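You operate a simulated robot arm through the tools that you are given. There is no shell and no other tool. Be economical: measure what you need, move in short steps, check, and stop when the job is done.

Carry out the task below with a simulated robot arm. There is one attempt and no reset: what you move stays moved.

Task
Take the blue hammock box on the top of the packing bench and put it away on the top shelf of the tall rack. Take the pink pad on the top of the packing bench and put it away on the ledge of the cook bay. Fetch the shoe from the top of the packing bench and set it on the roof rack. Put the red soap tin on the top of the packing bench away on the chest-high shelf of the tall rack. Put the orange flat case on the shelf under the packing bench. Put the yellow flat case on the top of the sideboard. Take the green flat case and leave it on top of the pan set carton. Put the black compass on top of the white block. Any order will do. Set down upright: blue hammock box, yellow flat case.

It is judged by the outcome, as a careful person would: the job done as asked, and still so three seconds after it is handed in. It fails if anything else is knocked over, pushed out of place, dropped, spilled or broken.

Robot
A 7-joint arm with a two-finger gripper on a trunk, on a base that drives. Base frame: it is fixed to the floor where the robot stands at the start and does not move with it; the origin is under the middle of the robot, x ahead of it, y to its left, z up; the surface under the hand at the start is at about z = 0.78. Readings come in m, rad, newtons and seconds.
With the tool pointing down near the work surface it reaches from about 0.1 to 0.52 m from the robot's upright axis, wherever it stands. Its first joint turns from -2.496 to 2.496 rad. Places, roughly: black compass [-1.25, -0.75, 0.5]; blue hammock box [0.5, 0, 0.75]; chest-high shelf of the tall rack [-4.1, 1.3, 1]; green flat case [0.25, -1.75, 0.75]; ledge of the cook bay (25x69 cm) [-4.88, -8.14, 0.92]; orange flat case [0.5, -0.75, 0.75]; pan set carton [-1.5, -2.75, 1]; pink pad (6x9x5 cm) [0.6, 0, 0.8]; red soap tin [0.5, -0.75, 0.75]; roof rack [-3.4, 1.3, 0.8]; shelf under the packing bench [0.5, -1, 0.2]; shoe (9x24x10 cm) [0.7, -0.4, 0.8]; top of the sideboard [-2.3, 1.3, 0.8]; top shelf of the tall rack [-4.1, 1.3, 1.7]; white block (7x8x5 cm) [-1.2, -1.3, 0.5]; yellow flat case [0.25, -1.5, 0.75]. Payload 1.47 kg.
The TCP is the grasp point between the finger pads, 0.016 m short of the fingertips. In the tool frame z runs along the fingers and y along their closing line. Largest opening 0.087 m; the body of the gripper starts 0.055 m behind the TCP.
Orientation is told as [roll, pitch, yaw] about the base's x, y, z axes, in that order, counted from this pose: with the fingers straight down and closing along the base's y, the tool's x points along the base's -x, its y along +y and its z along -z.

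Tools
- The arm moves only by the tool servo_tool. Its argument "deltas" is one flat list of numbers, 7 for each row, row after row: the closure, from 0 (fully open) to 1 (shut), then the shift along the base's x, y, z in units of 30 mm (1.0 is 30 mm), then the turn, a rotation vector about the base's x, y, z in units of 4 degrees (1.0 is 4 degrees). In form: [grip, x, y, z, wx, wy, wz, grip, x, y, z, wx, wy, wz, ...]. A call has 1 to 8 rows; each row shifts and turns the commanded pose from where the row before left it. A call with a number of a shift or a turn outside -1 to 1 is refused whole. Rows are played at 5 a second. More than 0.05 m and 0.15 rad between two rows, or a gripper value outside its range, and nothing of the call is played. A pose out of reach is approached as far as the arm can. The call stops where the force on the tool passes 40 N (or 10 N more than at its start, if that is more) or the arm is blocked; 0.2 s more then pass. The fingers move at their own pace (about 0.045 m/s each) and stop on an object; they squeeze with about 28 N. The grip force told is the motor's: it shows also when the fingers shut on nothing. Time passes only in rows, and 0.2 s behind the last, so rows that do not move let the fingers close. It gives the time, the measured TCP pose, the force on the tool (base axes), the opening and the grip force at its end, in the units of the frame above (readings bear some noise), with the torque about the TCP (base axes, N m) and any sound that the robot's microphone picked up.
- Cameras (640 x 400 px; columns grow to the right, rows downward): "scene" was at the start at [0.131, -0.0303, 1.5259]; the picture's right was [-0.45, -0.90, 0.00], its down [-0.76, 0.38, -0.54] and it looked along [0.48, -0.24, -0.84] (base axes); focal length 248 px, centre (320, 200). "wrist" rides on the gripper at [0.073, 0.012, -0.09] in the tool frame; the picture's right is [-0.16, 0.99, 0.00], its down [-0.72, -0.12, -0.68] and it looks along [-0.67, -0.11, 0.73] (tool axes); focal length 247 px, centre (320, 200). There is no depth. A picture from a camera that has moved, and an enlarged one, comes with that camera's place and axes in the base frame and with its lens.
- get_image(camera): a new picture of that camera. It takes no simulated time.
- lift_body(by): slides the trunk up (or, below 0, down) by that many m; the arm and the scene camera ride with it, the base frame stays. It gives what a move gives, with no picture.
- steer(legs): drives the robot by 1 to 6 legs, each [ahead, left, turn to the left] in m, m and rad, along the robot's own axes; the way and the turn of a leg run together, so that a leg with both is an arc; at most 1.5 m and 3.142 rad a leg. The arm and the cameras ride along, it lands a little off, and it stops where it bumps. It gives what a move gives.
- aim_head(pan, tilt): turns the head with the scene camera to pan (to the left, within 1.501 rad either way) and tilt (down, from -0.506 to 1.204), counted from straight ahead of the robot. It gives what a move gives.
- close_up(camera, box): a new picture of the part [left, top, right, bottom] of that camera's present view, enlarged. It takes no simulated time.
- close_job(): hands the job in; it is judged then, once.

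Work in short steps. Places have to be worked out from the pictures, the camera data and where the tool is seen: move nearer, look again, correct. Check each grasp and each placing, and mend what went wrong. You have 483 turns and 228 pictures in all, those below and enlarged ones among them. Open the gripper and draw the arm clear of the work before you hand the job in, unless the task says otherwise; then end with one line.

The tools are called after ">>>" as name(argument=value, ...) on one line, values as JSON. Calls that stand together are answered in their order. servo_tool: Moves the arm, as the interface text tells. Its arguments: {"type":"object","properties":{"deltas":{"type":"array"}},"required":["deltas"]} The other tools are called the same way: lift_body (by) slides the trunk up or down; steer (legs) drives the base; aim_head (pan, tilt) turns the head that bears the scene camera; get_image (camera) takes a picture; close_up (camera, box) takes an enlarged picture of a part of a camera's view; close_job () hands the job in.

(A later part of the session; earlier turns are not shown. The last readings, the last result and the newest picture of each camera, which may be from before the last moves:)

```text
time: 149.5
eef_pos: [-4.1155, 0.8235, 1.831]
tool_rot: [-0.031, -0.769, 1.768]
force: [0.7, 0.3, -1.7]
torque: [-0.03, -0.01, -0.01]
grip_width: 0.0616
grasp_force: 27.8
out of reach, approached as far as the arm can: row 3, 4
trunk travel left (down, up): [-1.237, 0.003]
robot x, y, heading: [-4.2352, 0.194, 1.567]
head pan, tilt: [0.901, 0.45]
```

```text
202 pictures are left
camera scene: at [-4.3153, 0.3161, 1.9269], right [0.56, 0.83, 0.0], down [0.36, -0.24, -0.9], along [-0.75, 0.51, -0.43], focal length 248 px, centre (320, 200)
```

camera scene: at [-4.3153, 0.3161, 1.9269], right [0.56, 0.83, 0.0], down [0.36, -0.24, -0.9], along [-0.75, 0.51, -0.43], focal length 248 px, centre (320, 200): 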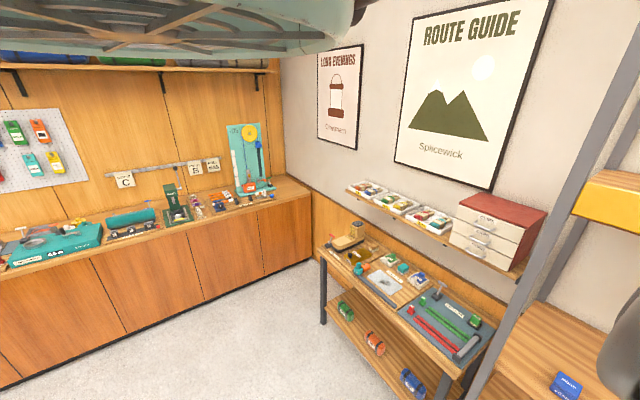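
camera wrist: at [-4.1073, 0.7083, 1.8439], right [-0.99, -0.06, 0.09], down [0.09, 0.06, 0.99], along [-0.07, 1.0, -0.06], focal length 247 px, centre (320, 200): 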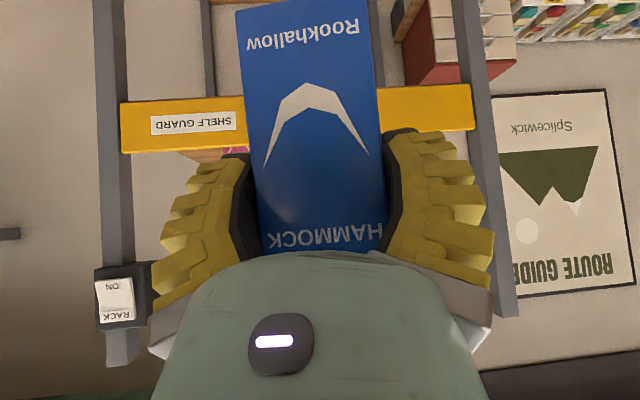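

Guard top is at about 1.715 and the box bottom at about 1.75, so it clears. I'll move forward in two steps and slightly left.

>>> steer(legs=[[0.27, 0.055, 0]])

>>> get_image(camera="wrist")

>>> get_image(camera="scene")

```text
time: 151.4
eef_pos: [-4.1697, 1.0862, 1.8313]
tool_rot: [-0.03, -0.77, 1.767]
force: [-0.4, -1.1, -1.3]
torque: [-0.03, 0.0, 0.04]
grip_width: 0.0615
grasp_force: 28.1
trunk travel left (down, up): [-1.237, 0.003]
robot x, y, heading: [-4.2907, 0.4554, 1.571]
head pan, tilt: [0.901, 0.45]
```

```text
201 pictures are left
camera wrist: at [-4.1625, 0.9727, 1.8439], right [-0.99, -0.06, 0.09], down [0.08, 0.06, 0.99], along [-0.07, 1.0, -0.06], focal length 247 px, centre (320, 200)
```

wrist: 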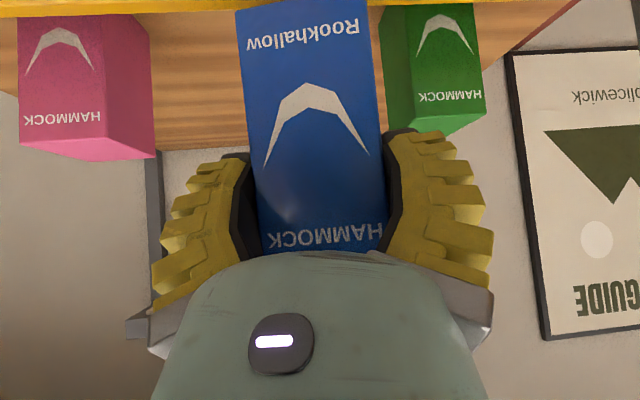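

```text
200 pictures are left
camera scene: at [-4.3703, 0.5803, 1.9269], right [0.56, 0.83, 0.0], down [0.36, -0.24, -0.9], along [-0.75, 0.5, -0.43], focal length 248 px, centre (320, 200)
```

scene: 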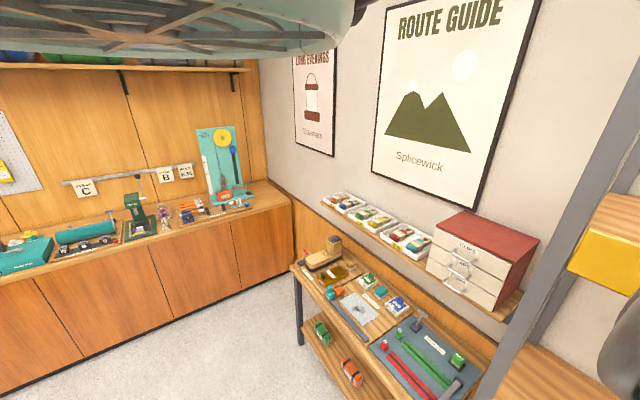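

Neighbouring hammock boxes stand at x ≈ -4.27 and -4.01, with the midpoint near -4.14. I'll shift slightly right and go in to y ≈ 1.27.

>>> steer(legs=[[0.18, -0.025, 0]])

>>> get_image(camera="wrist")

```text
time: 152.9
eef_pos: [-4.1466, 1.2642, 1.8317]
tool_rot: [-0.03, -0.77, 1.77]
force: [0.0, 0.3, -2.0]
torque: [-0.05, 0.02, -0.01]
grip_width: 0.0615
grasp_force: 28.2
trunk travel left (down, up): [-1.237, 0.003]
robot x, y, heading: [-4.2684, 0.6389, 1.574]
head pan, tilt: [0.901, 0.45]
```

```text
199 pictures are left
camera wrist: at [-4.1389, 1.1503, 1.8439], right [-0.99, -0.06, 0.09], down [0.08, 0.06, 0.99], along [-0.07, 1.0, -0.06], focal length 247 px, centre (320, 200)
```

wrist: 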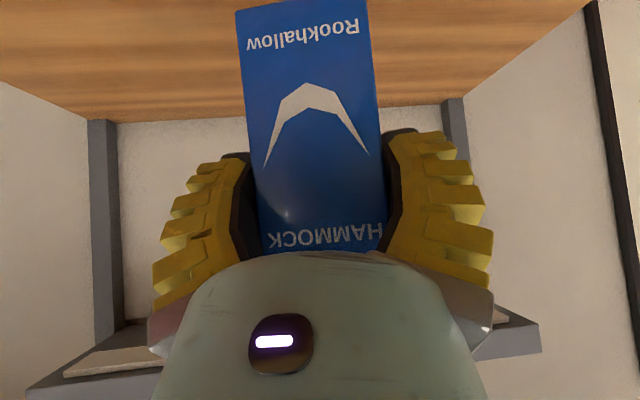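

>>> servo_tool(deltas=[1, 0, 0, -0.6, 0, 0, 0, 1, 0, 0, -0.6, 0, 0, 0, 1, 0, 0, -0.6, 0, 0, 0])

>>> servo_tool(deltas=[1, 0, 0, -0.25, 0, 0, 0, 1, 0, 0, -0.25, 0, 0, 0, 1, 0, 0, -0.25, 0, 0, 0, 1, 0, 0, -0.25, 0, 0, 0, 1, 0, 0, -0.25, 0, 0, 0, 1, 0, 0, -0.25, 0, 0, 0])

```text
time: 153.7
eef_pos: [-4.1464, 1.2651, 1.777]
tool_rot: [-0.029, -0.771, 1.768]
force: [0.2, -0.6, -1.8]
torque: [-0.04, -0.02, -0.01]
grip_width: 0.0617
grasp_force: 27.8
trunk travel left (down, up): [-1.237, 0.003]
robot x, y, heading: [-4.2666, 0.6304, 1.576]
head pan, tilt: [0.901, 0.45]
```

```text
time: 155.1
eef_pos: [-4.1459, 1.2659, 1.7356]
tool_rot: [-0.032, -0.776, 1.77]
force: [5.2, -10.3, 23.5]
torque: [0.37, 0.17, -0.04]
grip_width: 0.0625
grasp_force: 27.8
trunk travel left (down, up): [-1.237, 0.003]
robot x, y, heading: [-4.2643, 0.6387, 1.576]
head pan, tilt: [0.901, 0.45]
```

Contact with the shelf. I'll ease the force and release.

>>> servo_tool(deltas=[1, 0, 0, 0.13, 0, 0, 0, 1, 0, 0, 0, 0, 0, 0])

>>> servo_tool(deltas=[0.5, 0, 0, 0, 0, 0, 0, 0, 0, 0, 0, 0, 0, 0, 0, 0, 0, 0, 0, 0, 0, 0, 0, 0, 0, 0, 0, 0])

>>> get_image(camera="wrist")

```text
time: 155.7
eef_pos: [-4.1457, 1.2648, 1.7356]
tool_rot: [-0.03, -0.767, 1.769]
force: [2.9, 1.3, 5.4]
torque: [0.31, 0.02, -0.14]
grip_width: 0.0619
grasp_force: 28.2
trunk travel left (down, up): [-1.237, 0.003]
robot x, y, heading: [-4.2683, 0.6357, 1.57]
head pan, tilt: [0.901, 0.45]
```

```text
time: 156.7
eef_pos: [-4.1462, 1.2649, 1.7373]
tool_rot: [-0.03, -0.77, 1.77]
force: [0.1, 0.4, 0.3]
torque: [-0.01, 0.03, 0.0]
grip_width: 0.0871
grasp_force: 0.1
trunk travel left (down, up): [-1.237, 0.003]
robot x, y, heading: [-4.2687, 0.6367, 1.575]
head pan, tilt: [0.901, 0.45]
```

```text
198 pictures are left
camera wrist: at [-4.1386, 1.1507, 1.7488], right [-0.99, -0.06, 0.09], down [0.08, 0.06, 0.99], along [-0.07, 1.0, -0.06], focal length 247 px, centre (320, 200)
```

wrist: 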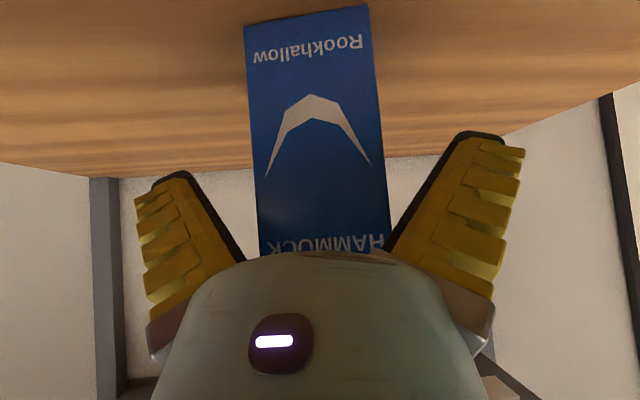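

Box stands. I'll raise vertically and back out.

>>> servo_tool(deltas=[0, 0, 0, 1, 0, 0, 0, 0, 0, 0, 1, 0, 0, 0, 0, 0, 0, 1, 0, 0, 0, 0, 0, 0, 0.3, 0, 0, 0])

>>> steer(legs=[[-0.4, 0, 0]])

>>> get_image(camera="wrist")

```text
time: 157.7
eef_pos: [-4.1483, 1.2634, 1.8344]
tool_rot: [-0.03, -0.775, 1.77]
force: [0.6, -0.2, -0.2]
torque: [0.06, 0.02, 0.01]
grip_width: 0.0874
grasp_force: 0.0
trunk travel left (down, up): [-1.237, 0.003]
robot x, y, heading: [-4.2685, 0.6372, 1.578]
head pan, tilt: [0.901, 0.45]
```

```text
time: 160.2
eef_pos: [-4.1493, 0.8654, 1.835]
tool_rot: [-0.029, -0.775, 1.778]
force: [-0.3, -0.7, 0.7]
torque: [-0.02, 0.04, -0.06]
grip_width: 0.087
grasp_force: 0.0
trunk travel left (down, up): [-1.237, 0.003]
robot x, y, heading: [-4.2647, 0.2346, 1.582]
head pan, tilt: [0.901, 0.45]
```

```text
197 pictures are left
camera wrist: at [-4.1412, 0.7507, 1.8457], right [-0.99, -0.07, 0.09], down [0.09, 0.06, 0.99], along [-0.08, 1.0, -0.05], focal length 247 px, centre (320, 200)
```

wrist: 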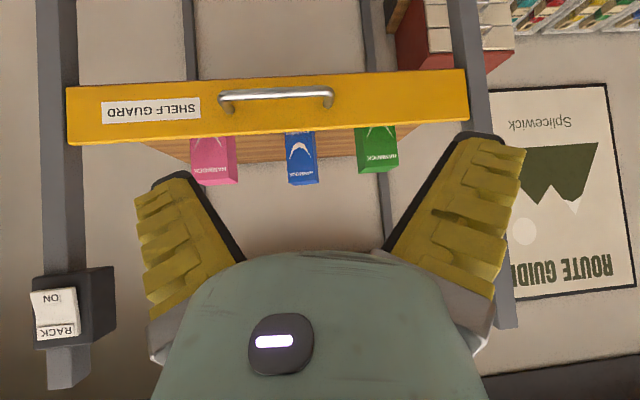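

Task 1 done: blue box stands between the other two. I'll lower and drive back for the red soap tin.

>>> servo_tool(deltas=[0, 0, 0, -1, 0, 0, 0, 0, 0, 0, -1, 0, 0, 0, 0, 0, 0, -1, 0, 0, 0, 0, 0, 0, -1, 0, 0, 0, 0, 0, 0, -1, 0, 0, 0, 0, 0, 0, -1, 0, 0, 0, 0, 0, 0, -1, 0, 0, 0, 0, 0, 0, -1, 0, 0, 0])

>>> lift_body(by=-0.4)

>>> steer(legs=[[0, -1.5, 0], [0, -1.5, 0], [0, -0.95, 0], [0, 0, -1.58], [0.05, -0.75, 0]])

>>> get_image(camera="wrist")

```text
time: 162.0
eef_pos: [-4.1491, 0.8653, 1.5935]
tool_rot: [-0.032, -0.775, 1.778]
force: [-0.1, 1.1, 0.3]
torque: [0.01, -0.02, -0.04]
grip_width: 0.0872
grasp_force: 0.0
trunk travel left (down, up): [-1.237, 0.003]
robot x, y, heading: [-4.2646, 0.2368, 1.585]
head pan, tilt: [0.901, 0.45]
```

```text
time: 165.9
eef_pos: [-4.1495, 0.8653, 1.1932]
tool_rot: [-0.031, -0.775, 1.777]
force: [0.2, -0.5, 0.6]
torque: [-0.01, 0.01, -0.04]
grip_width: 0.0872
grasp_force: 0.1
trunk travel left (down, up): [-0.837, 0.403]
robot x, y, heading: [-4.2677, 0.2327, 1.585]
head pan, tilt: [0.901, 0.45]
```

```text
time: 192.3
eef_pos: [0.325, -0.5836, 1.1935]
tool_rot: [-0.028, -0.774, 0.203]
force: [-0.9, -0.3, -0.2]
torque: [0.04, 0.02, 0.02]
grip_width: 0.0871
grasp_force: 0.0
trunk travel left (down, up): [-0.837, 0.403]
robot x, y, heading: [-0.3022, -0.465, 0.013]
head pan, tilt: [0.901, 0.45]
```

```text
196 pictures are left
camera wrist: at [0.2097, -0.5909, 1.2057], right [-0.07, 0.99, 0.09], down [0.06, -0.09, 0.99], along [1.0, 0.07, -0.05], focal length 247 px, centre (320, 200)
```

wrist: 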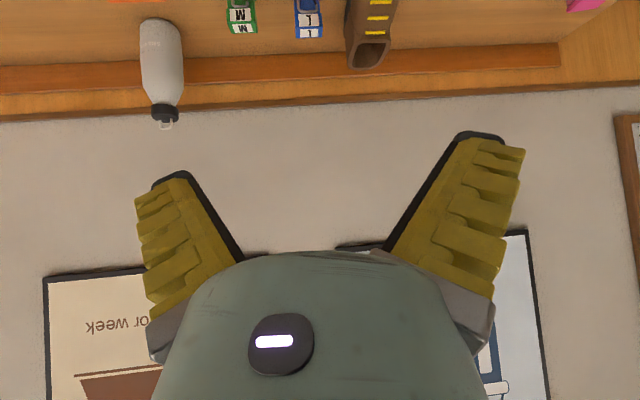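

>>> aim_head(pan=-0.5, tilt=0.6)

>>> get_image(camera="scene")

```text
time: 193.8
eef_pos: [0.326, -0.5827, 1.1941]
tool_rot: [-0.03, -0.775, 0.202]
force: [0.1, -0.1, 0.0]
torque: [0.0, -0.01, 0.01]
grip_width: 0.0871
grasp_force: 0.0
trunk travel left (down, up): [-0.837, 0.403]
robot x, y, heading: [-0.304, -0.4626, 0.01]
head pan, tilt: [-0.499, 0.6]
```

```text
195 pictures are left
camera scene: at [-0.1846, -0.388, 1.52], right [0.83, -0.56, 0.0], down [-0.28, -0.42, -0.87], along [0.48, 0.72, -0.5], focal length 248 px, centre (320, 200)
```

scene: 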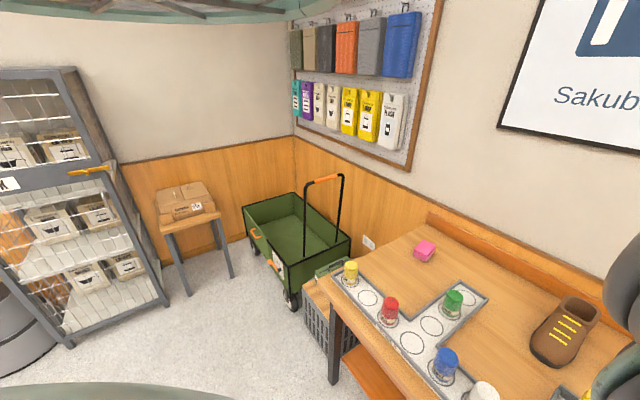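

>>> servo_tool(deltas=[0, -0.5, 0, 0, 0, 1, 0, 0, -0.5, 0, 0, 0, 1, 0, 0, -0.5, 0, 0, 0, 1, 0, 0, -0.5, 0, 0, 0, 1, 0, 0, -0.5, 0, 0, 0, 1, -0.5, 0, -0.5, 0, 0, 0, 1, -0.5, 0, -0.5, 0, 0, 0, 1, -0.5, 0, -0.5, 0, 0, 0, 1, -0.5])

>>> steer(legs=[[0, -0.2, 0]])

>>> get_image(camera="wrist")

```text
time: 195.7
eef_pos: [0.2044, -0.5832, 1.1942]
tool_rot: [0.06, -0.22, 0.013]
force: [-0.2, -0.2, 0.4]
torque: [-0.03, -0.02, 0.0]
grip_width: 0.087
grasp_force: 0.1
trunk travel left (down, up): [-0.837, 0.403]
robot x, y, heading: [-0.3064, -0.4659, 0.007]
head pan, tilt: [-0.499, 0.6]
```

```text
time: 197.3
eef_pos: [0.2064, -0.7893, 1.1939]
tool_rot: [0.058, -0.222, 0.013]
force: [-0.1, -0.1, 0.5]
torque: [-0.01, 0.04, 0.01]
grip_width: 0.0869
grasp_force: 0.2
trunk travel left (down, up): [-0.837, 0.403]
robot x, y, heading: [-0.3045, -0.6652, 0.0]
head pan, tilt: [-0.499, 0.6]
```

```text
194 pictures are left
camera wrist: at [0.1145, -0.7828, 1.2646], right [0.13, 0.99, 0.09], down [0.56, -0.15, 0.81], along [0.82, -0.05, -0.57], focal length 247 px, centre (320, 200)
```

wrist: 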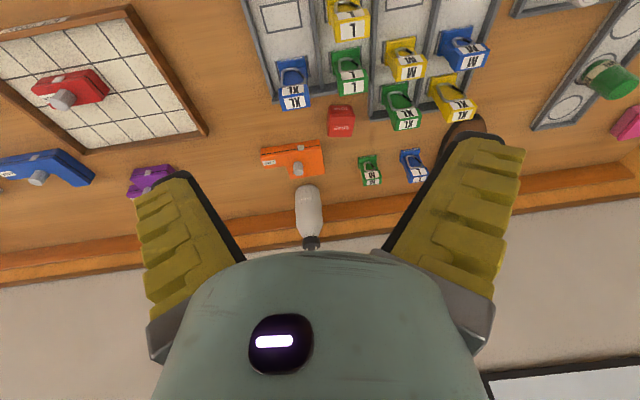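

Red tin is at (341,120) and the orange case at (295,160). I'll zoom in.

>>> close_up(camera="wrist", box=[240, 60, 420, 200])

```text
2.86 times, centred on (330, 130) of wrist
camera zoom: at [0.1145, -0.7828, 1.2646], right [0.13, 0.99, 0.09], down [0.56, -0.15, 0.81], along [0.82, -0.05, -0.57], focal length 706 px, centre (291, 400)
```

zoom: 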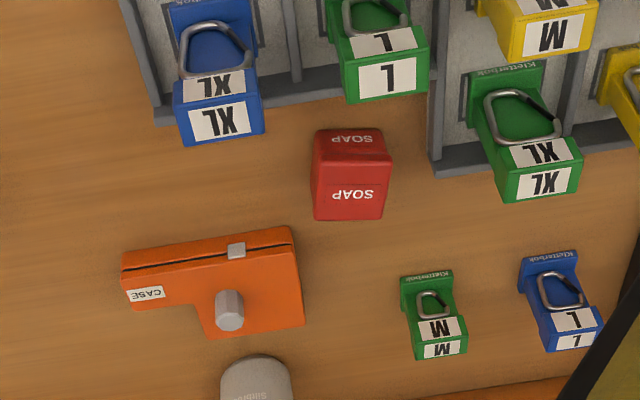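

>>> steer(legs=[[0.18, 0.05, 0]])

>>> lift_body(by=-0.15)

>>> get_image(camera="wrist")

```text
time: 198.8
eef_pos: [0.3844, -0.7366, 1.194]
tool_rot: [0.059, -0.222, 0.014]
force: [0.7, 0.6, -0.7]
torque: [0.01, -0.02, -0.02]
grip_width: 0.0872
grasp_force: 0.0
trunk travel left (down, up): [-0.837, 0.403]
robot x, y, heading: [-0.1226, -0.6205, 0.005]
head pan, tilt: [-0.499, 0.6]
```

```text
time: 200.6
eef_pos: [0.3853, -0.737, 1.0432]
tool_rot: [0.059, -0.222, 0.016]
force: [0.1, 0.4, 0.2]
torque: [-0.04, 0.01, 0.01]
grip_width: 0.0871
grasp_force: 0.0
trunk travel left (down, up): [-0.687, 0.553]
robot x, y, heading: [-0.1249, -0.6221, 0.003]
head pan, tilt: [-0.499, 0.6]
```

```text
192 pictures are left
camera wrist: at [0.2936, -0.7306, 1.1147], right [0.13, 0.99, 0.09], down [0.56, -0.15, 0.81], along [0.82, -0.05, -0.57], focal length 247 px, centre (320, 200)
```

wrist: 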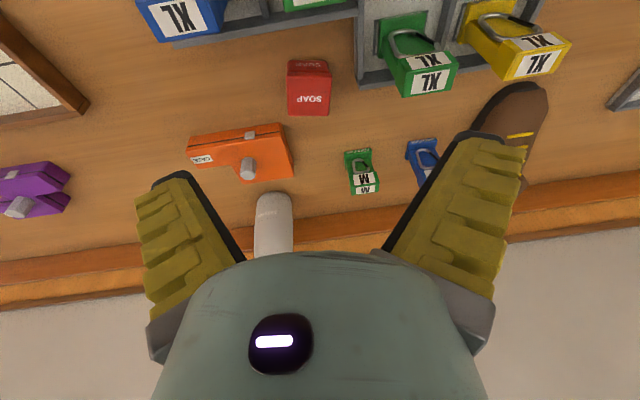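

Tin: centre (0.484, -0.739), yaw ≈ -0.15, about 5.5 cm, top ≈ 0.815. I'll align above it and descend partway.

>>> servo_tool(deltas=[0, 0.8, 0, -0.5, -0.2, -1, -0.6, 0, 0.8, 0, -0.5, -0.2, -1, -0.6, 0, 0.8, 0, -0.5, -0.2, -1, -0.6, 0, 0.9, 0, -1, -0.2, -1, -0.6, 0, 0, 0, -1, 0, 0, 0, 0, 0, 0, -1, 0, 0, 0, 0, 0, 0, -1, 0, 0, 0])

>>> get_image(camera="wrist")

```text
time: 202.2
eef_pos: [0.4844, -0.7355, 0.8777]
tool_rot: [0.018, -0.502, -0.138]
force: [-0.1, 0.2, 0.1]
torque: [0.02, 0.0, 0.03]
grip_width: 0.087
grasp_force: 0.1
trunk travel left (down, up): [-0.687, 0.553]
robot x, y, heading: [-0.1216, -0.6165, 0.007]
head pan, tilt: [-0.499, 0.6]
```

```text
191 pictures are left
camera wrist: at [0.3788, -0.7108, 0.9204], right [0.26, 0.96, 0.09], down [0.29, -0.17, 0.94], along [0.92, -0.22, -0.32], focal length 247 px, centre (320, 200)
```

wrist: 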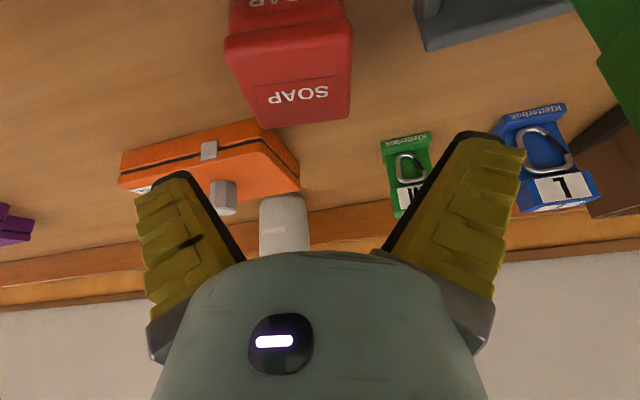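

>>> servo_tool(deltas=[0, 0, -0.13, -1, 0, 0, -0.8, 0, 0, 0, -1, 0, 0, 0, 0, 0, 0, -0.45, 0, 0, 0, 1, 0, 0, 0, 0, 0, 0, 1, 0, 0, 0, 0, 0, 0, 1, 0, 0, 0, 0, 0, 0, 1, 0, 0, 0, 0, 0, 0])

>>> servo_tool(deltas=[1, 0, 0, 1, 0, 0, 0, 1, 0, 0, 1, 0, 0, 0, 1, 0, 0, 1, 0, 0, 0, 1, 0, 0, 1, 0, 0, 0, 1, 0, 0, 1, 0, 0, 0])

>>> get_image(camera="wrist")

```text
time: 202.6
eef_pos: [0.4933, -0.7408, 0.8527]
tool_rot: [0.019, -0.527, -0.186]
force: [0.3, 0.7, 26.5]
torque: [0.64, 3.11, -0.11]
grip_width: 0.0869
grasp_force: 0.1
trunk travel left (down, up): [-0.687, 0.553]
robot x, y, heading: [-0.1268, -0.6174, 0.006]
head pan, tilt: [-0.499, 0.6]
stopped in row 2: the force on the tool passed its limit at 73 N (the readings are from after the stop); the commanded pose is now the measured one
```

```text
time: 203.8
eef_pos: [0.4876, -0.7404, 0.9996]
tool_rot: [0.02, -0.519, -0.192]
force: [-0.1, -0.5, 0.5]
torque: [0.03, 0.0, -0.04]
grip_width: 0.0
grasp_force: 15.7
trunk travel left (down, up): [-0.687, 0.553]
robot x, y, heading: [-0.1247, -0.6203, 0.008]
head pan, tilt: [-0.499, 0.6]
```

```text
190 pictures are left
camera wrist: at [0.3847, -0.7101, 1.0403], right [0.31, 0.94, 0.09], down [0.26, -0.18, 0.95], along [0.91, -0.27, -0.3], focal length 247 px, centre (320, 200)
```

wrist: 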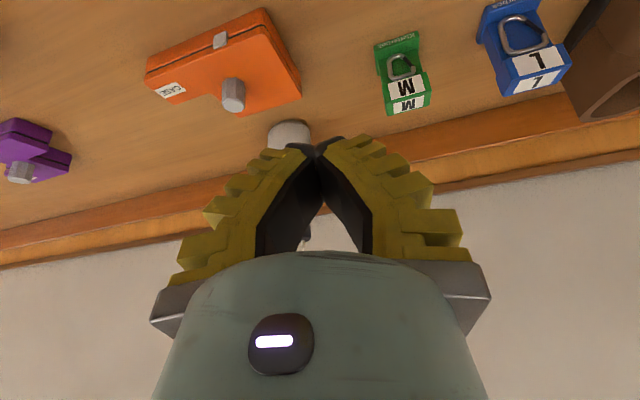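

Something under the hand was hit, behind the TCP, likely a case standing in the tray. I'll back up and look for any displacement.

>>> servo_tool(deltas=[0, -1, 0, 1, 0, 1, 0, 0, -1, 0, 1, 0, 1, 0, 0, -1, 0, 1, 0, 1, 0, 0, -1, 0, 1, 0, 1, 0, 0, -1, 0, 1, 0, 1, 0])

>>> get_image(camera="wrist")

```text
time: 205.0
eef_pos: [0.3776, -0.702, 1.1462]
tool_rot: [0.044, -0.273, -0.217]
force: [0.7, 0.3, 0.6]
torque: [-0.02, -0.02, -0.02]
grip_width: 0.0867
grasp_force: 0.0
out of reach, approached as far as the arm can: row 3, 4, 5
trunk travel left (down, up): [-0.687, 0.553]
robot x, y, heading: [-0.1235, -0.6192, 0.005]
head pan, tilt: [-0.499, 0.6]
```

```text
189 pictures are left
camera wrist: at [0.2866, -0.6729, 1.2128], right [0.35, 0.93, 0.08], down [0.47, -0.25, 0.84], along [0.81, -0.26, -0.53], focal length 247 px, centre (320, 200)
```

wrist: 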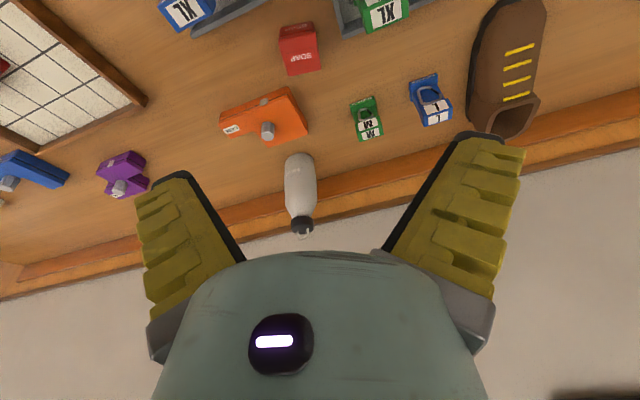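

>>> steer(legs=[[-0.3, 0, 0]])

>>> get_image(camera="wrist")

```text
time: 207.1
eef_pos: [0.0703, -0.7059, 1.1458]
tool_rot: [0.045, -0.269, -0.221]
force: [-0.5, 0.0, -0.6]
torque: [0.02, -0.03, 0.03]
grip_width: 0.0871
grasp_force: 0.1
trunk travel left (down, up): [-0.687, 0.553]
robot x, y, heading: [-0.4312, -0.6163, -0.001]
head pan, tilt: [-0.499, 0.6]
```

```text
188 pictures are left
camera wrist: at [-0.0196, -0.6769, 1.2121], right [0.35, 0.93, 0.09], down [0.47, -0.26, 0.84], along [0.81, -0.26, -0.53], focal length 247 px, centre (320, 200)
```

wrist: 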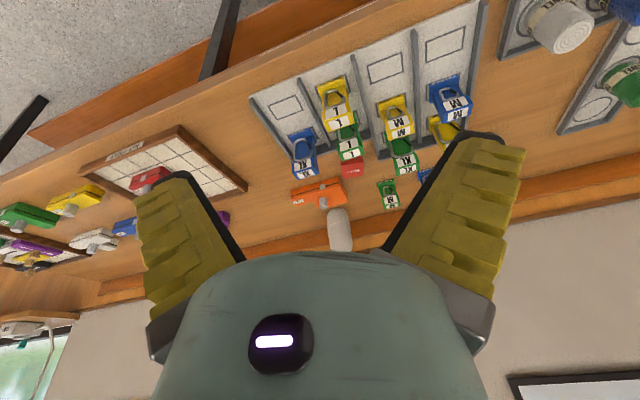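

Nothing is displaced. The green "L" case rises to z ≈ 0.91 at x ≈ 0.35, so the tilted hand's camera struck it. I'll use a near-vertical tool leaning slightly the other way, reconfiguring here in free space.

>>> servo_tool(deltas=[0, -0.3, 0, 0, 0.1, 0.98, 0, 0, -0.3, 0, 0, 0.1, 0.98, 0, 0, -0.3, 0, 0, 0.1, 0.98, 0, 0, -0.3, 0, 0, 0.1, 0.98, 0, 0, -0.3, 0, 0, 0.1, 0.98, 0, 0, -0.3, 0, 0, 0.1, 0.98, 0])

>>> get_image(camera="wrist")

```text
time: 207.8
eef_pos: [0.0544, -0.6947, 1.1528]
tool_rot: [0.087, -0.221, -0.256]
force: [1.1, -0.5, -0.5]
torque: [0.0, 0.1, -0.03]
grip_width: 0.0873
grasp_force: 0.1
out of reach, approached as far as the arm can: row 1, 2, 3
trunk travel left (down, up): [-0.687, 0.553]
robot x, y, heading: [-0.4268, -0.6155, 0.0]
head pan, tilt: [-0.499, 0.6]
stopped in row 3: the force on the tool passed its limit at 62 N (the readings are from after the stop); the commanded pose is now the measured one
```

```text
187 pictures are left
camera wrist: at [-0.0336, -0.6677, 1.2237], right [0.38, 0.92, 0.12], down [0.5, -0.31, 0.81], along [0.78, -0.25, -0.57], focal length 247 px, centre (320, 200)
```

wrist: 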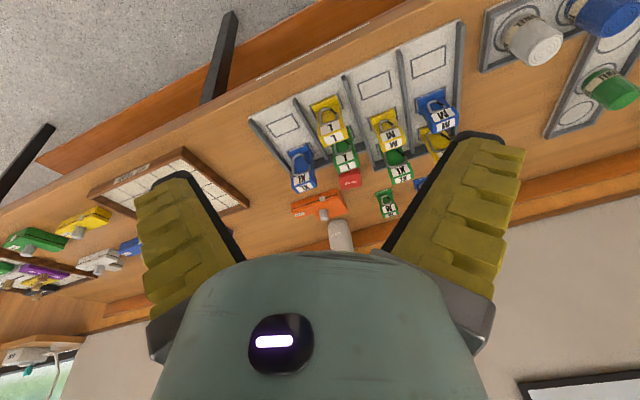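

>>> servo_tool(deltas=[0, 0, 0, -1, 0, 0, 0, 0, 0, 0, -1, 0, 0, 0, 0, 0, 0, -1, 0, 0, 0, 0, 0, 0, -1, 0, 0, 0, 0, 0, 0, -1, 0, 0, 0])

>>> servo_tool(deltas=[0, -0.3, 0, 0, -0.1, 0.9, 0, 0, -0.3, 0, 0, -0.1, 0.9, 0, 0, -0.3, 0, 0, -0.1, 0.9, 0, 0, -0.3, 0, 0, -0.1, 0.9, 0, 0, 0, 0, 0, -0.1, 0.9, 0, 0, 0, 0, 0, -0.1, 0.9, 0])

```text
time: 209.0
eef_pos: [0.0529, -0.6953, 1.1532]
tool_rot: [0.087, -0.221, -0.258]
force: [4.8, 2.0, 2.1]
torque: [-0.01, 0.53, -0.27]
grip_width: 0.0868
grasp_force: 0.0
out of reach, approached as far as the arm can: row 1, 2, 3, 4, 5
trunk travel left (down, up): [-0.687, 0.553]
robot x, y, heading: [-0.4269, -0.6195, 0.001]
head pan, tilt: [-0.499, 0.6]
```

```text
time: 209.3
eef_pos: [0.0533, -0.6917, 1.1589]
tool_rot: [0.105, -0.228, -0.286]
force: [2.9, 0.5, 3.4]
torque: [0.03, 0.57, -0.15]
grip_width: 0.0869
grasp_force: 0.1
out of reach, approached as far as the arm can: row 1
trunk travel left (down, up): [-0.687, 0.553]
robot x, y, heading: [-0.4277, -0.6198, 0.002]
head pan, tilt: [-0.499, 0.6]
stopped in row 1: the force on the tool passed its limit at 93 N (the readings are from after the stop); the commanded pose is now the measured one
```

The arm is jammed near an inner limit. I'll back out by moving forward and tilting out.

>>> servo_tool(deltas=[0, 1, 0, 0, 0, -0.5, 0, 0, 1, 0, 0, 0, -0.5, 0, 0, 1, 0, 0, 0, -0.5, 0])

>>> get_image(camera="scene")

```text
time: 210.2
eef_pos: [0.1261, -0.6902, 1.1411]
tool_rot: [0.138, -0.33, -0.296]
force: [0.1, 0.2, -0.3]
torque: [0.01, 0.03, 0.03]
grip_width: 0.0869
grasp_force: 0.1
out of reach, approached as far as the arm can: row 1, 2, 3
trunk travel left (down, up): [-0.687, 0.553]
robot x, y, heading: [-0.4334, -0.62, -0.001]
head pan, tilt: [-0.499, 0.6]
```

```text
186 pictures are left
camera scene: at [-0.311, -0.5453, 1.363], right [0.83, -0.56, 0.0], down [-0.32, -0.47, -0.82], along [0.46, 0.68, -0.57], focal length 248 px, centre (320, 200)
```

scene: 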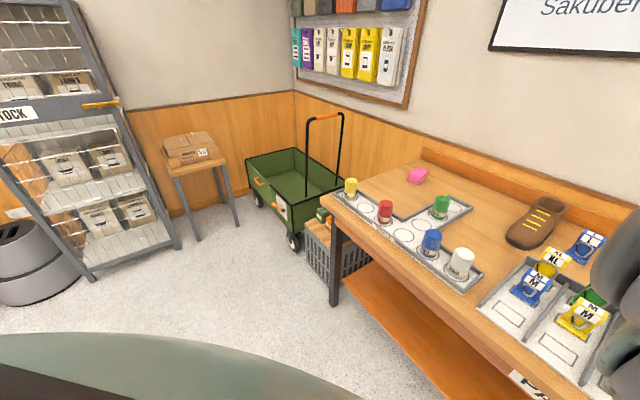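

Free again. I'll lower the arm with a bit of forward reach, then straighten it.

>>> servo_tool(deltas=[0, 0.3, 0, -1, 0, 0, 0, 0, 0.3, 0, -1, 0, 0, 0, 0, 0, 0, -1, 0, 0, 0, 0, 0, 0, -1, 0, 0, 0, 0, 0, 0, -1, 0, 0, 0, 0, 0, 0, -1, 0, 0, 0])

>>> servo_tool(deltas=[0, 0, 0, 0, -0.4, 0.9, 0, 0, 0, 0, 0, -0.4, 0.9, 0, 0, 0, 0, 0, -0.4, 0.9, 0, 0, 0, 0, 0, -0.4, 0.9, 0])

```text
time: 211.6
eef_pos: [0.142, -0.6903, 0.96]
tool_rot: [0.131, -0.325, -0.294]
force: [1.5, 1.0, 0.6]
torque: [0.03, -0.02, 0.0]
grip_width: 0.0868
grasp_force: 0.1
trunk travel left (down, up): [-0.687, 0.553]
robot x, y, heading: [-0.431, -0.6224, 0.002]
head pan, tilt: [-0.499, 0.6]
```

```text
time: 212.6
eef_pos: [0.1413, -0.6884, 0.9608]
tool_rot: [-0.046, -0.116, -0.255]
force: [-0.7, 0.1, -0.3]
torque: [0.01, -0.01, 0.0]
grip_width: 0.0871
grasp_force: 0.1
trunk travel left (down, up): [-0.687, 0.553]
robot x, y, heading: [-0.4283, -0.6248, -0.001]
head pan, tilt: [-0.499, 0.6]
```

>>> servo_tool(deltas=[0, -0.9, 0, 0, 0.4, 0.95, 0, 0, -0.9, 0, 0, 0.4, 0.95, 0, 0, -0.9, 0, 0, 0.4, 0.95, 0, 0, -0.9, 0, 0, 0.4, 0.95, 0])

>>> get_image(camera="wrist")

```text
time: 213.6
eef_pos: [0.0265, -0.6818, 0.9327]
tool_rot: [-0.002, 0.165, -0.254]
force: [0.5, 0.3, 0.1]
torque: [0.03, 0.01, 0.0]
grip_width: 0.0868
grasp_force: 0.1
out of reach, approached as far as the arm can: row 3, 4
trunk travel left (down, up): [-0.687, 0.553]
robot x, y, heading: [-0.4293, -0.6181, -0.005]
head pan, tilt: [-0.499, 0.6]
```

```text
185 pictures are left
camera wrist: at [-0.0267, -0.6549, 1.0313], right [0.4, 0.92, -0.03], down [0.77, -0.32, 0.55], along [0.49, -0.24, -0.83], focal length 247 px, centre (320, 200)
```

wrist: 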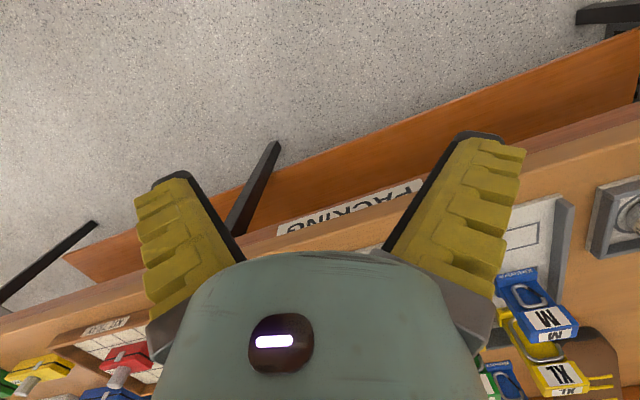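

Pose is good (pitch +0.165, r 0.456). I'll raise the trunk, drive over the tin and look.

>>> lift_body(by=0.13)

>>> steer(legs=[[0.44, -0.057, 0]])

>>> get_image(camera="wrist")

```text
time: 215.1
eef_pos: [0.0259, -0.6821, 1.0622]
tool_rot: [0.0, 0.167, -0.253]
force: [-0.2, -0.3, 0.7]
torque: [0.02, -0.06, -0.03]
grip_width: 0.0871
grasp_force: 0.1
trunk travel left (down, up): [-0.817, 0.423]
robot x, y, heading: [-0.4262, -0.6174, -0.001]
head pan, tilt: [-0.499, 0.6]
```

```text
time: 217.8
eef_pos: [0.467, -0.7365, 1.062]
tool_rot: [-0.002, 0.167, -0.25]
force: [0.3, -0.1, -0.6]
torque: [-0.01, 0.04, -0.01]
grip_width: 0.087
grasp_force: 0.0
trunk travel left (down, up): [-0.817, 0.423]
robot x, y, heading: [0.0101, -0.6742, 0.004]
head pan, tilt: [-0.499, 0.6]
```

```text
184 pictures are left
camera wrist: at [0.4134, -0.7096, 1.1615], right [0.39, 0.92, -0.03], down [0.77, -0.32, 0.55], along [0.5, -0.24, -0.83], focal length 247 px, centre (320, 200)
```

wrist: 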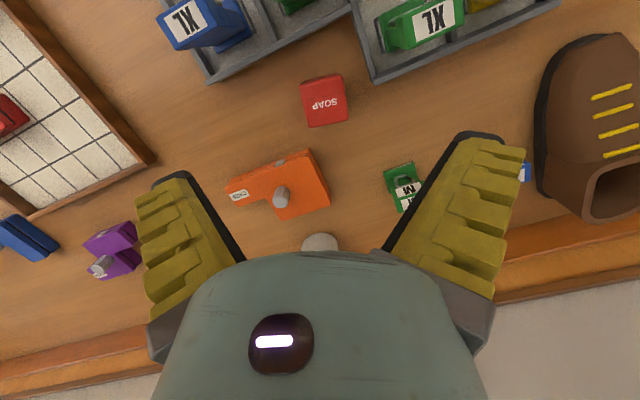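

>>> servo_tool(deltas=[0, 0.45, -0.15, -1, 0, 0, 0, 0, 0, 0, -1, 0, 0, 0, 0, 0, 0, -1, 0, 0, 0, 0, 0, 0, -1, 0, 0, 0, 0, 0, 0, -1, 0, 0, 0, 0, 0, 0, -1, 0, 0, 0])

>>> get_image(camera="wrist")

```text
time: 219.2
eef_pos: [0.48, -0.7414, 0.883]
tool_rot: [-0.002, 0.167, -0.248]
force: [0.4, 0.0, 0.3]
torque: [0.02, -0.01, 0.0]
grip_width: 0.0871
grasp_force: 0.1
trunk travel left (down, up): [-0.817, 0.423]
robot x, y, heading: [0.0096, -0.6749, 0.001]
head pan, tilt: [-0.499, 0.6]
```

```text
183 pictures are left
camera wrist: at [0.4265, -0.7153, 0.9819], right [0.39, 0.92, -0.03], down [0.77, -0.31, 0.55], along [0.5, -0.24, -0.83], focal length 247 px, centre (320, 200)
```

wrist: 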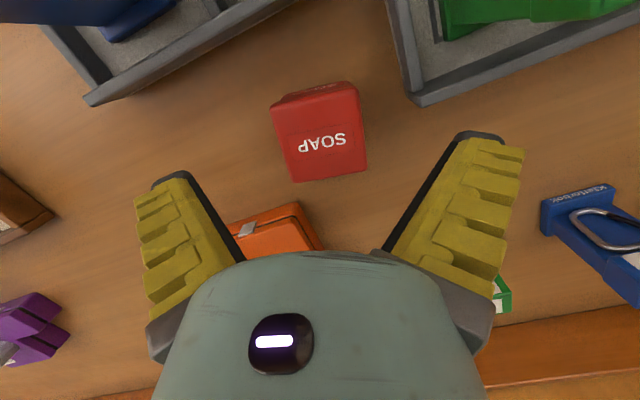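

Aligned. I'll descend and close.

>>> servo_tool(deltas=[0, 0, 0, -1, 0, 0, 0, 0, 0, 0, -1, 0, 0, 0, 0, 0, 0, -0.6, 0, 0, 0])

>>> servo_tool(deltas=[1, 0, 0, 0, 0, 0, 0, 1, 0, 0, 0, 0, 0, 0, 1, 0, 0, 0, 0, 0, 0, 1, 0, 0, 0, 0, 0, 0])

>>> servo_tool(deltas=[1, 0, 0, 1, 0, 0, 0, 1, 0, 0, 1, 0, 0, 0, 1, 0, 0, 1, 0, 0, 0, 1, 0, 0, 1, 0, 0, 0, 1, 0, 0, 1, 0, 0, 0, 1, 0, 0, 1, 0, 0, 0])

>>> get_image(camera="wrist")

```text
time: 219.9
eef_pos: [0.4805, -0.7441, 0.8198]
tool_rot: [-0.004, 0.171, -0.237]
force: [0.6, -3.1, 9.8]
torque: [0.67, -0.06, 0.05]
grip_width: 0.0862
grasp_force: 0.1
trunk travel left (down, up): [-0.817, 0.423]
robot x, y, heading: [0.0093, -0.6808, 0.002]
head pan, tilt: [-0.499, 0.6]
stopped in row 3: the force on the tool passed its limit at 65 N (the readings are from after the stop); the commanded pose is now the measured one
```

```text
time: 220.9
eef_pos: [0.4766, -0.7418, 0.8166]
tool_rot: [-0.003, 0.174, -0.239]
force: [-0.1, -0.8, 0.7]
torque: [0.01, -0.11, -0.06]
grip_width: 0.0566
grasp_force: 27.9
trunk travel left (down, up): [-0.817, 0.423]
robot x, y, heading: [0.0098, -0.6795, 0.002]
head pan, tilt: [-0.499, 0.6]
```

```text
time: 222.3
eef_pos: [0.4753, -0.743, 0.9964]
tool_rot: [-0.004, 0.175, -0.237]
force: [-0.6, -0.1, -1.1]
torque: [0.02, 0.01, 0.02]
grip_width: 0.0566
grasp_force: 27.9
trunk travel left (down, up): [-0.817, 0.423]
robot x, y, heading: [0.0129, -0.6765, 0.003]
head pan, tilt: [-0.499, 0.6]
```

```text
182 pictures are left
camera wrist: at [0.4228, -0.717, 1.0956], right [0.38, 0.92, -0.03], down [0.78, -0.31, 0.54], along [0.49, -0.23, -0.84], focal length 247 px, centre (320, 200)
```

wrist: 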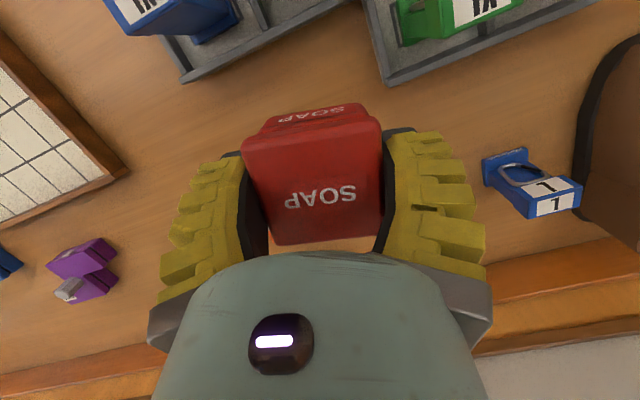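

Tin is gripped (0.057 wide). I'll raise it and drive to the rack.

>>> lift_body(by=0.2)

>>> steer(legs=[[-0.35, 0, 0], [0, 0.87, 0], [0, 0, 1.567], [0, 1.5, 0], [0, 1.5, 0], [0, 0.92, 0]])

>>> get_image(camera="wrist")

>>> get_image(camera="scene")

```text
time: 224.5
eef_pos: [0.4756, -0.7436, 1.1955]
tool_rot: [-0.002, 0.175, -0.239]
force: [-0.4, 0.5, -0.7]
torque: [-0.01, 0.0, -0.04]
grip_width: 0.0566
grasp_force: 28.2
trunk travel left (down, up): [-1.017, 0.223]
robot x, y, heading: [0.0068, -0.6753, 0.005]
head pan, tilt: [-0.499, 0.6]
```

```text
time: 252.8
eef_pos: [-4.0843, 0.7569, 1.1962]
tool_rot: [-0.002, 0.173, 1.314]
force: [0.3, 0.4, 0.0]
torque: [0.02, 0.05, -0.03]
grip_width: 0.0563
grasp_force: 27.7
trunk travel left (down, up): [-1.017, 0.223]
robot x, y, heading: [-4.1573, 0.2943, 1.554]
head pan, tilt: [-0.499, 0.6]
```

```text
181 pictures are left
camera wrist: at [-4.11, 0.7057, 1.2954], right [-0.92, 0.4, -0.03], down [0.32, 0.78, 0.54], along [0.24, 0.49, -0.84], focal length 247 px, centre (320, 200)
```

wrist: 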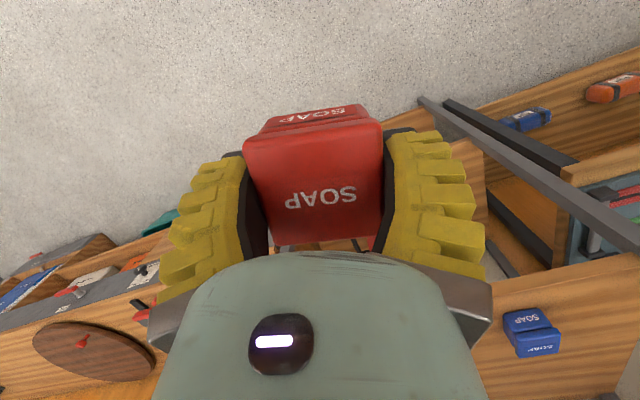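

```text
180 pictures are left
camera scene: at [-4.232, 0.4126, 1.6933], right [0.57, 0.82, 0.0], down [0.46, -0.32, -0.83], along [-0.68, 0.47, -0.56], focal length 248 px, centre (320, 200)
```

scene: 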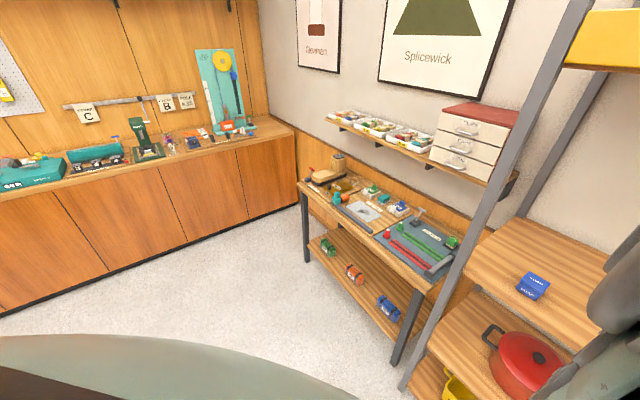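

Blue and white tins flank the target; I'll aim for x ≈ -4.155, y ≈ 1.26. I'll lower the trunk so the elbow stays under the guard, extend slightly, and approach partway.

>>> servo_tool(deltas=[1, 0, 0.7, 0, 0, 0, 0.85, 1, 0, 0.7, 0, 0, 0, 0.85, 1, 0, 0.3, 0, 0, 0, 0.85, 1, 0, 0, 0, 0, 0, 0.85])

>>> lift_body(by=-0.1)

>>> steer(legs=[[0.22, 0.075, 0]])

>>> get_image(camera="wrist")

>>> get_image(camera="scene")

```text
time: 253.8
eef_pos: [-4.0825, 0.8081, 1.1961]
tool_rot: [-0.002, 0.173, 1.555]
force: [-0.1, -0.2, -0.9]
torque: [0.0, 0.0, 0.0]
grip_width: 0.0564
grasp_force: 27.6
trunk travel left (down, up): [-1.017, 0.223]
robot x, y, heading: [-4.1613, 0.294, 1.553]
head pan, tilt: [-0.499, 0.6]
```

```text
time: 255.1
eef_pos: [-4.0821, 0.8078, 1.0957]
tool_rot: [-0.003, 0.173, 1.555]
force: [0.2, 0.6, -0.7]
torque: [-0.01, 0.0, -0.01]
grip_width: 0.0561
grasp_force: 28.1
trunk travel left (down, up): [-0.917, 0.323]
robot x, y, heading: [-4.1602, 0.2904, 1.555]
head pan, tilt: [-0.499, 0.6]
```

```text
time: 256.8
eef_pos: [-4.1573, 1.0304, 1.0955]
tool_rot: [-0.001, 0.176, 1.553]
force: [0.3, 0.0, -0.8]
torque: [0.02, 0.01, -0.03]
grip_width: 0.056
grasp_force: 27.7
trunk travel left (down, up): [-0.917, 0.323]
robot x, y, heading: [-4.2328, 0.5169, 1.562]
head pan, tilt: [-0.499, 0.6]
```

```text
179 pictures are left
camera wrist: at [-4.171, 0.9748, 1.1951], right [-0.98, 0.17, -0.03], down [0.13, 0.83, 0.54], along [0.12, 0.53, -0.84], focal length 247 px, centre (320, 200)
```

wrist: 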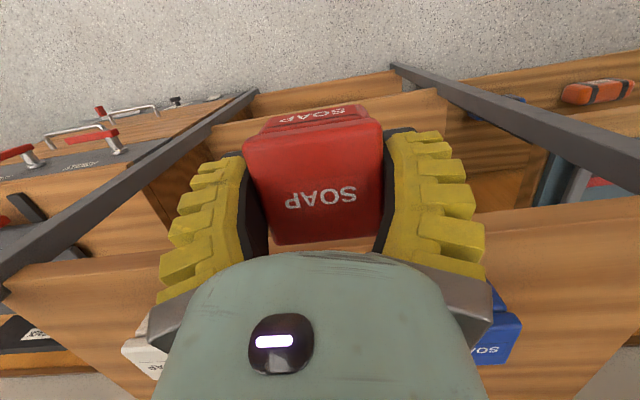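

```text
178 pictures are left
camera scene: at [-4.3051, 0.6353, 1.593], right [0.57, 0.82, 0.0], down [0.47, -0.32, -0.82], along [-0.68, 0.47, -0.57], focal length 248 px, centre (320, 200)
```

scene: 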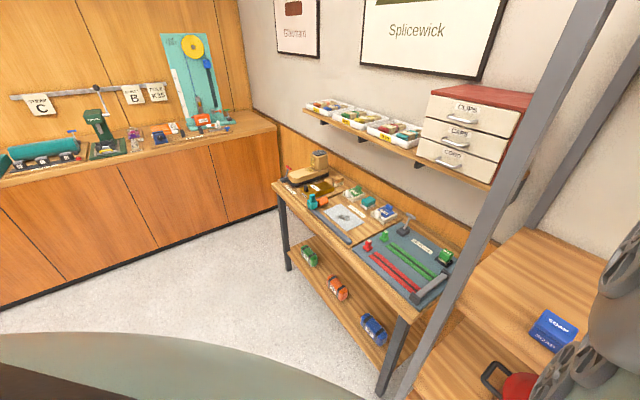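

>>> steer(legs=[[0.22, -0.025, 0]])

>>> get_image(camera="wrist")

```text
time: 258.5
eef_pos: [-4.1298, 1.244, 1.0958]
tool_rot: [-0.001, 0.173, 1.555]
force: [0.3, 0.5, -1.6]
torque: [-0.01, -0.04, -0.01]
grip_width: 0.0562
grasp_force: 28.4
trunk travel left (down, up): [-0.917, 0.323]
robot x, y, heading: [-4.201, 0.7289, 1.564]
head pan, tilt: [-0.499, 0.6]
```

```text
177 pictures are left
camera wrist: at [-4.1435, 1.1886, 1.195], right [-0.98, 0.17, -0.03], down [0.13, 0.83, 0.54], along [0.12, 0.53, -0.84], focal length 247 px, centre (320, 200)
```

wrist: 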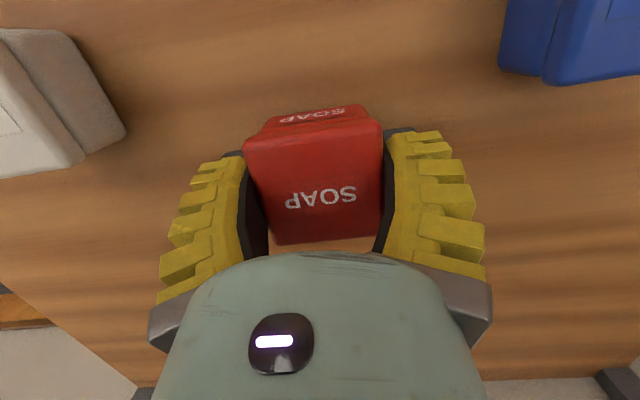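

Clear both sides. I'll lower gently until contact.

>>> servo_tool(deltas=[1, 0, 0, -0.4, 0, 0, 0, 1, 0, 0, -0.25, 0, 0, 0, 1, 0, 0, -0.25, 0, 0, 0, 1, 0, 0, -0.25, 0, 0, 0, 1, 0, 0, -0.25, 0, 0, 0, 1, 0, 0, -0.25, 0, 0, 0, 1, 0, 0, -0.25, 0, 0, 0])

```text
time: 259.6
eef_pos: [-4.128, 1.2473, 1.063]
tool_rot: [-0.001, 0.169, 1.555]
force: [-0.2, -5.4, 28.8]
torque: [0.14, 0.41, 0.09]
grip_width: 0.061
grasp_force: 28.2
trunk travel left (down, up): [-0.917, 0.323]
robot x, y, heading: [-4.2056, 0.7306, 1.562]
head pan, tilt: [-0.499, 0.6]
stopped in row 5: the force on the tool passed its limit at 56 N (the readings are from after the stop); the commanded pose is now the measured one
```

>>> servo_tool(deltas=[1, 0, 0, 0.08, 0, 0, 0, 0.6, 0, 0, 0, 0, 0, 0, 0, 0, 0, 0, 0, 0, 0, 0, 0, 0, 0, 0, 0, 0, 0, 0, 0, 0, 0, 0, 0])

>>> servo_tool(deltas=[0, 0, 0, 0.7, 0, 0, 0, 0, 0, 0, 0.8, 0, 0, 0, 0, 0, 0, 0.8, 0, 0, 0])

>>> get_image(camera="wrist")

```text
time: 260.8
eef_pos: [-4.1287, 1.2447, 1.0634]
tool_rot: [-0.002, 0.174, 1.555]
force: [0.2, -0.3, -0.5]
torque: [-0.02, 0.01, -0.01]
grip_width: 0.0871
grasp_force: 0.1
trunk travel left (down, up): [-0.917, 0.323]
robot x, y, heading: [-4.2014, 0.7268, 1.559]
head pan, tilt: [-0.499, 0.6]
```

```text
time: 261.6
eef_pos: [-4.1286, 1.2447, 1.1326]
tool_rot: [-0.002, 0.175, 1.556]
force: [-0.7, 0.6, 0.2]
torque: [0.01, -0.03, -0.02]
grip_width: 0.0868
grasp_force: 0.0
trunk travel left (down, up): [-0.917, 0.323]
robot x, y, heading: [-4.204, 0.7258, 1.561]
head pan, tilt: [-0.499, 0.6]
```

```text
176 pictures are left
camera wrist: at [-4.142, 1.1897, 1.2321], right [-0.98, 0.17, -0.03], down [0.13, 0.83, 0.54], along [0.12, 0.53, -0.84], focal length 247 px, centre (320, 200)
```

wrist: 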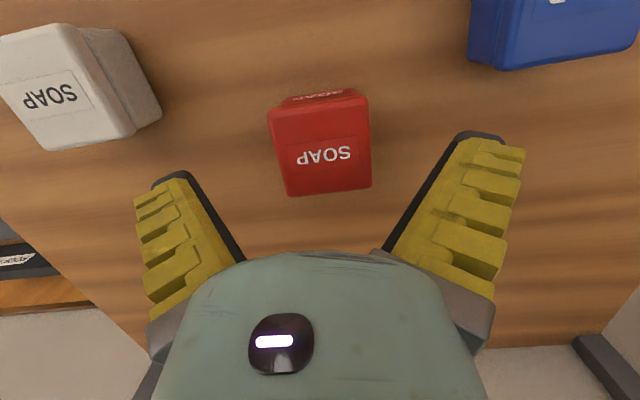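

Tin is placed. I'll back out and look at the roof rack with the wrist camera.

>>> steer(legs=[[-0.5, 0, 0], [0, -0.75, 0]])

>>> get_image(camera="wrist")

>>> get_image(camera="scene")

```text
time: 268.1
eef_pos: [-3.3953, 0.7261, 1.133]
tool_rot: [-0.003, 0.173, 1.543]
force: [-0.2, -0.5, -0.2]
torque: [-0.01, 0.0, -0.01]
grip_width: 0.0871
grasp_force: 0.0
trunk travel left (down, up): [-0.917, 0.323]
robot x, y, heading: [-3.4761, 0.2088, 1.541]
head pan, tilt: [-0.499, 0.6]
```

```text
175 pictures are left
camera wrist: at [-3.4097, 0.6711, 1.2319], right [-0.98, 0.18, -0.03], down [0.14, 0.83, 0.55], along [0.12, 0.53, -0.84], focal length 247 px, centre (320, 200)
```

wrist: 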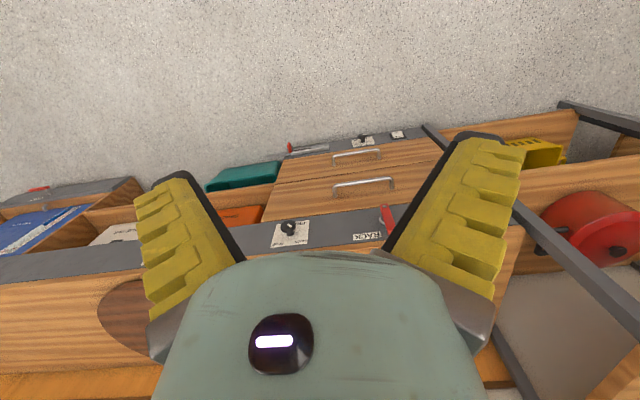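

```text
174 pictures are left
camera scene: at [-3.5495, 0.332, 1.5932], right [0.58, 0.81, 0.0], down [0.46, -0.33, -0.82], along [-0.67, 0.48, -0.57], focal length 248 px, centre (320, 200)
```

scene: 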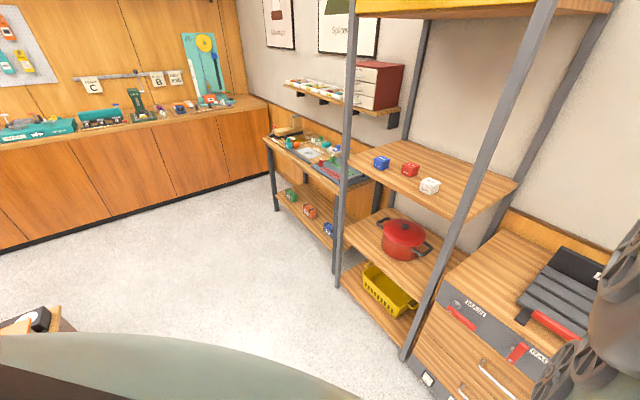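

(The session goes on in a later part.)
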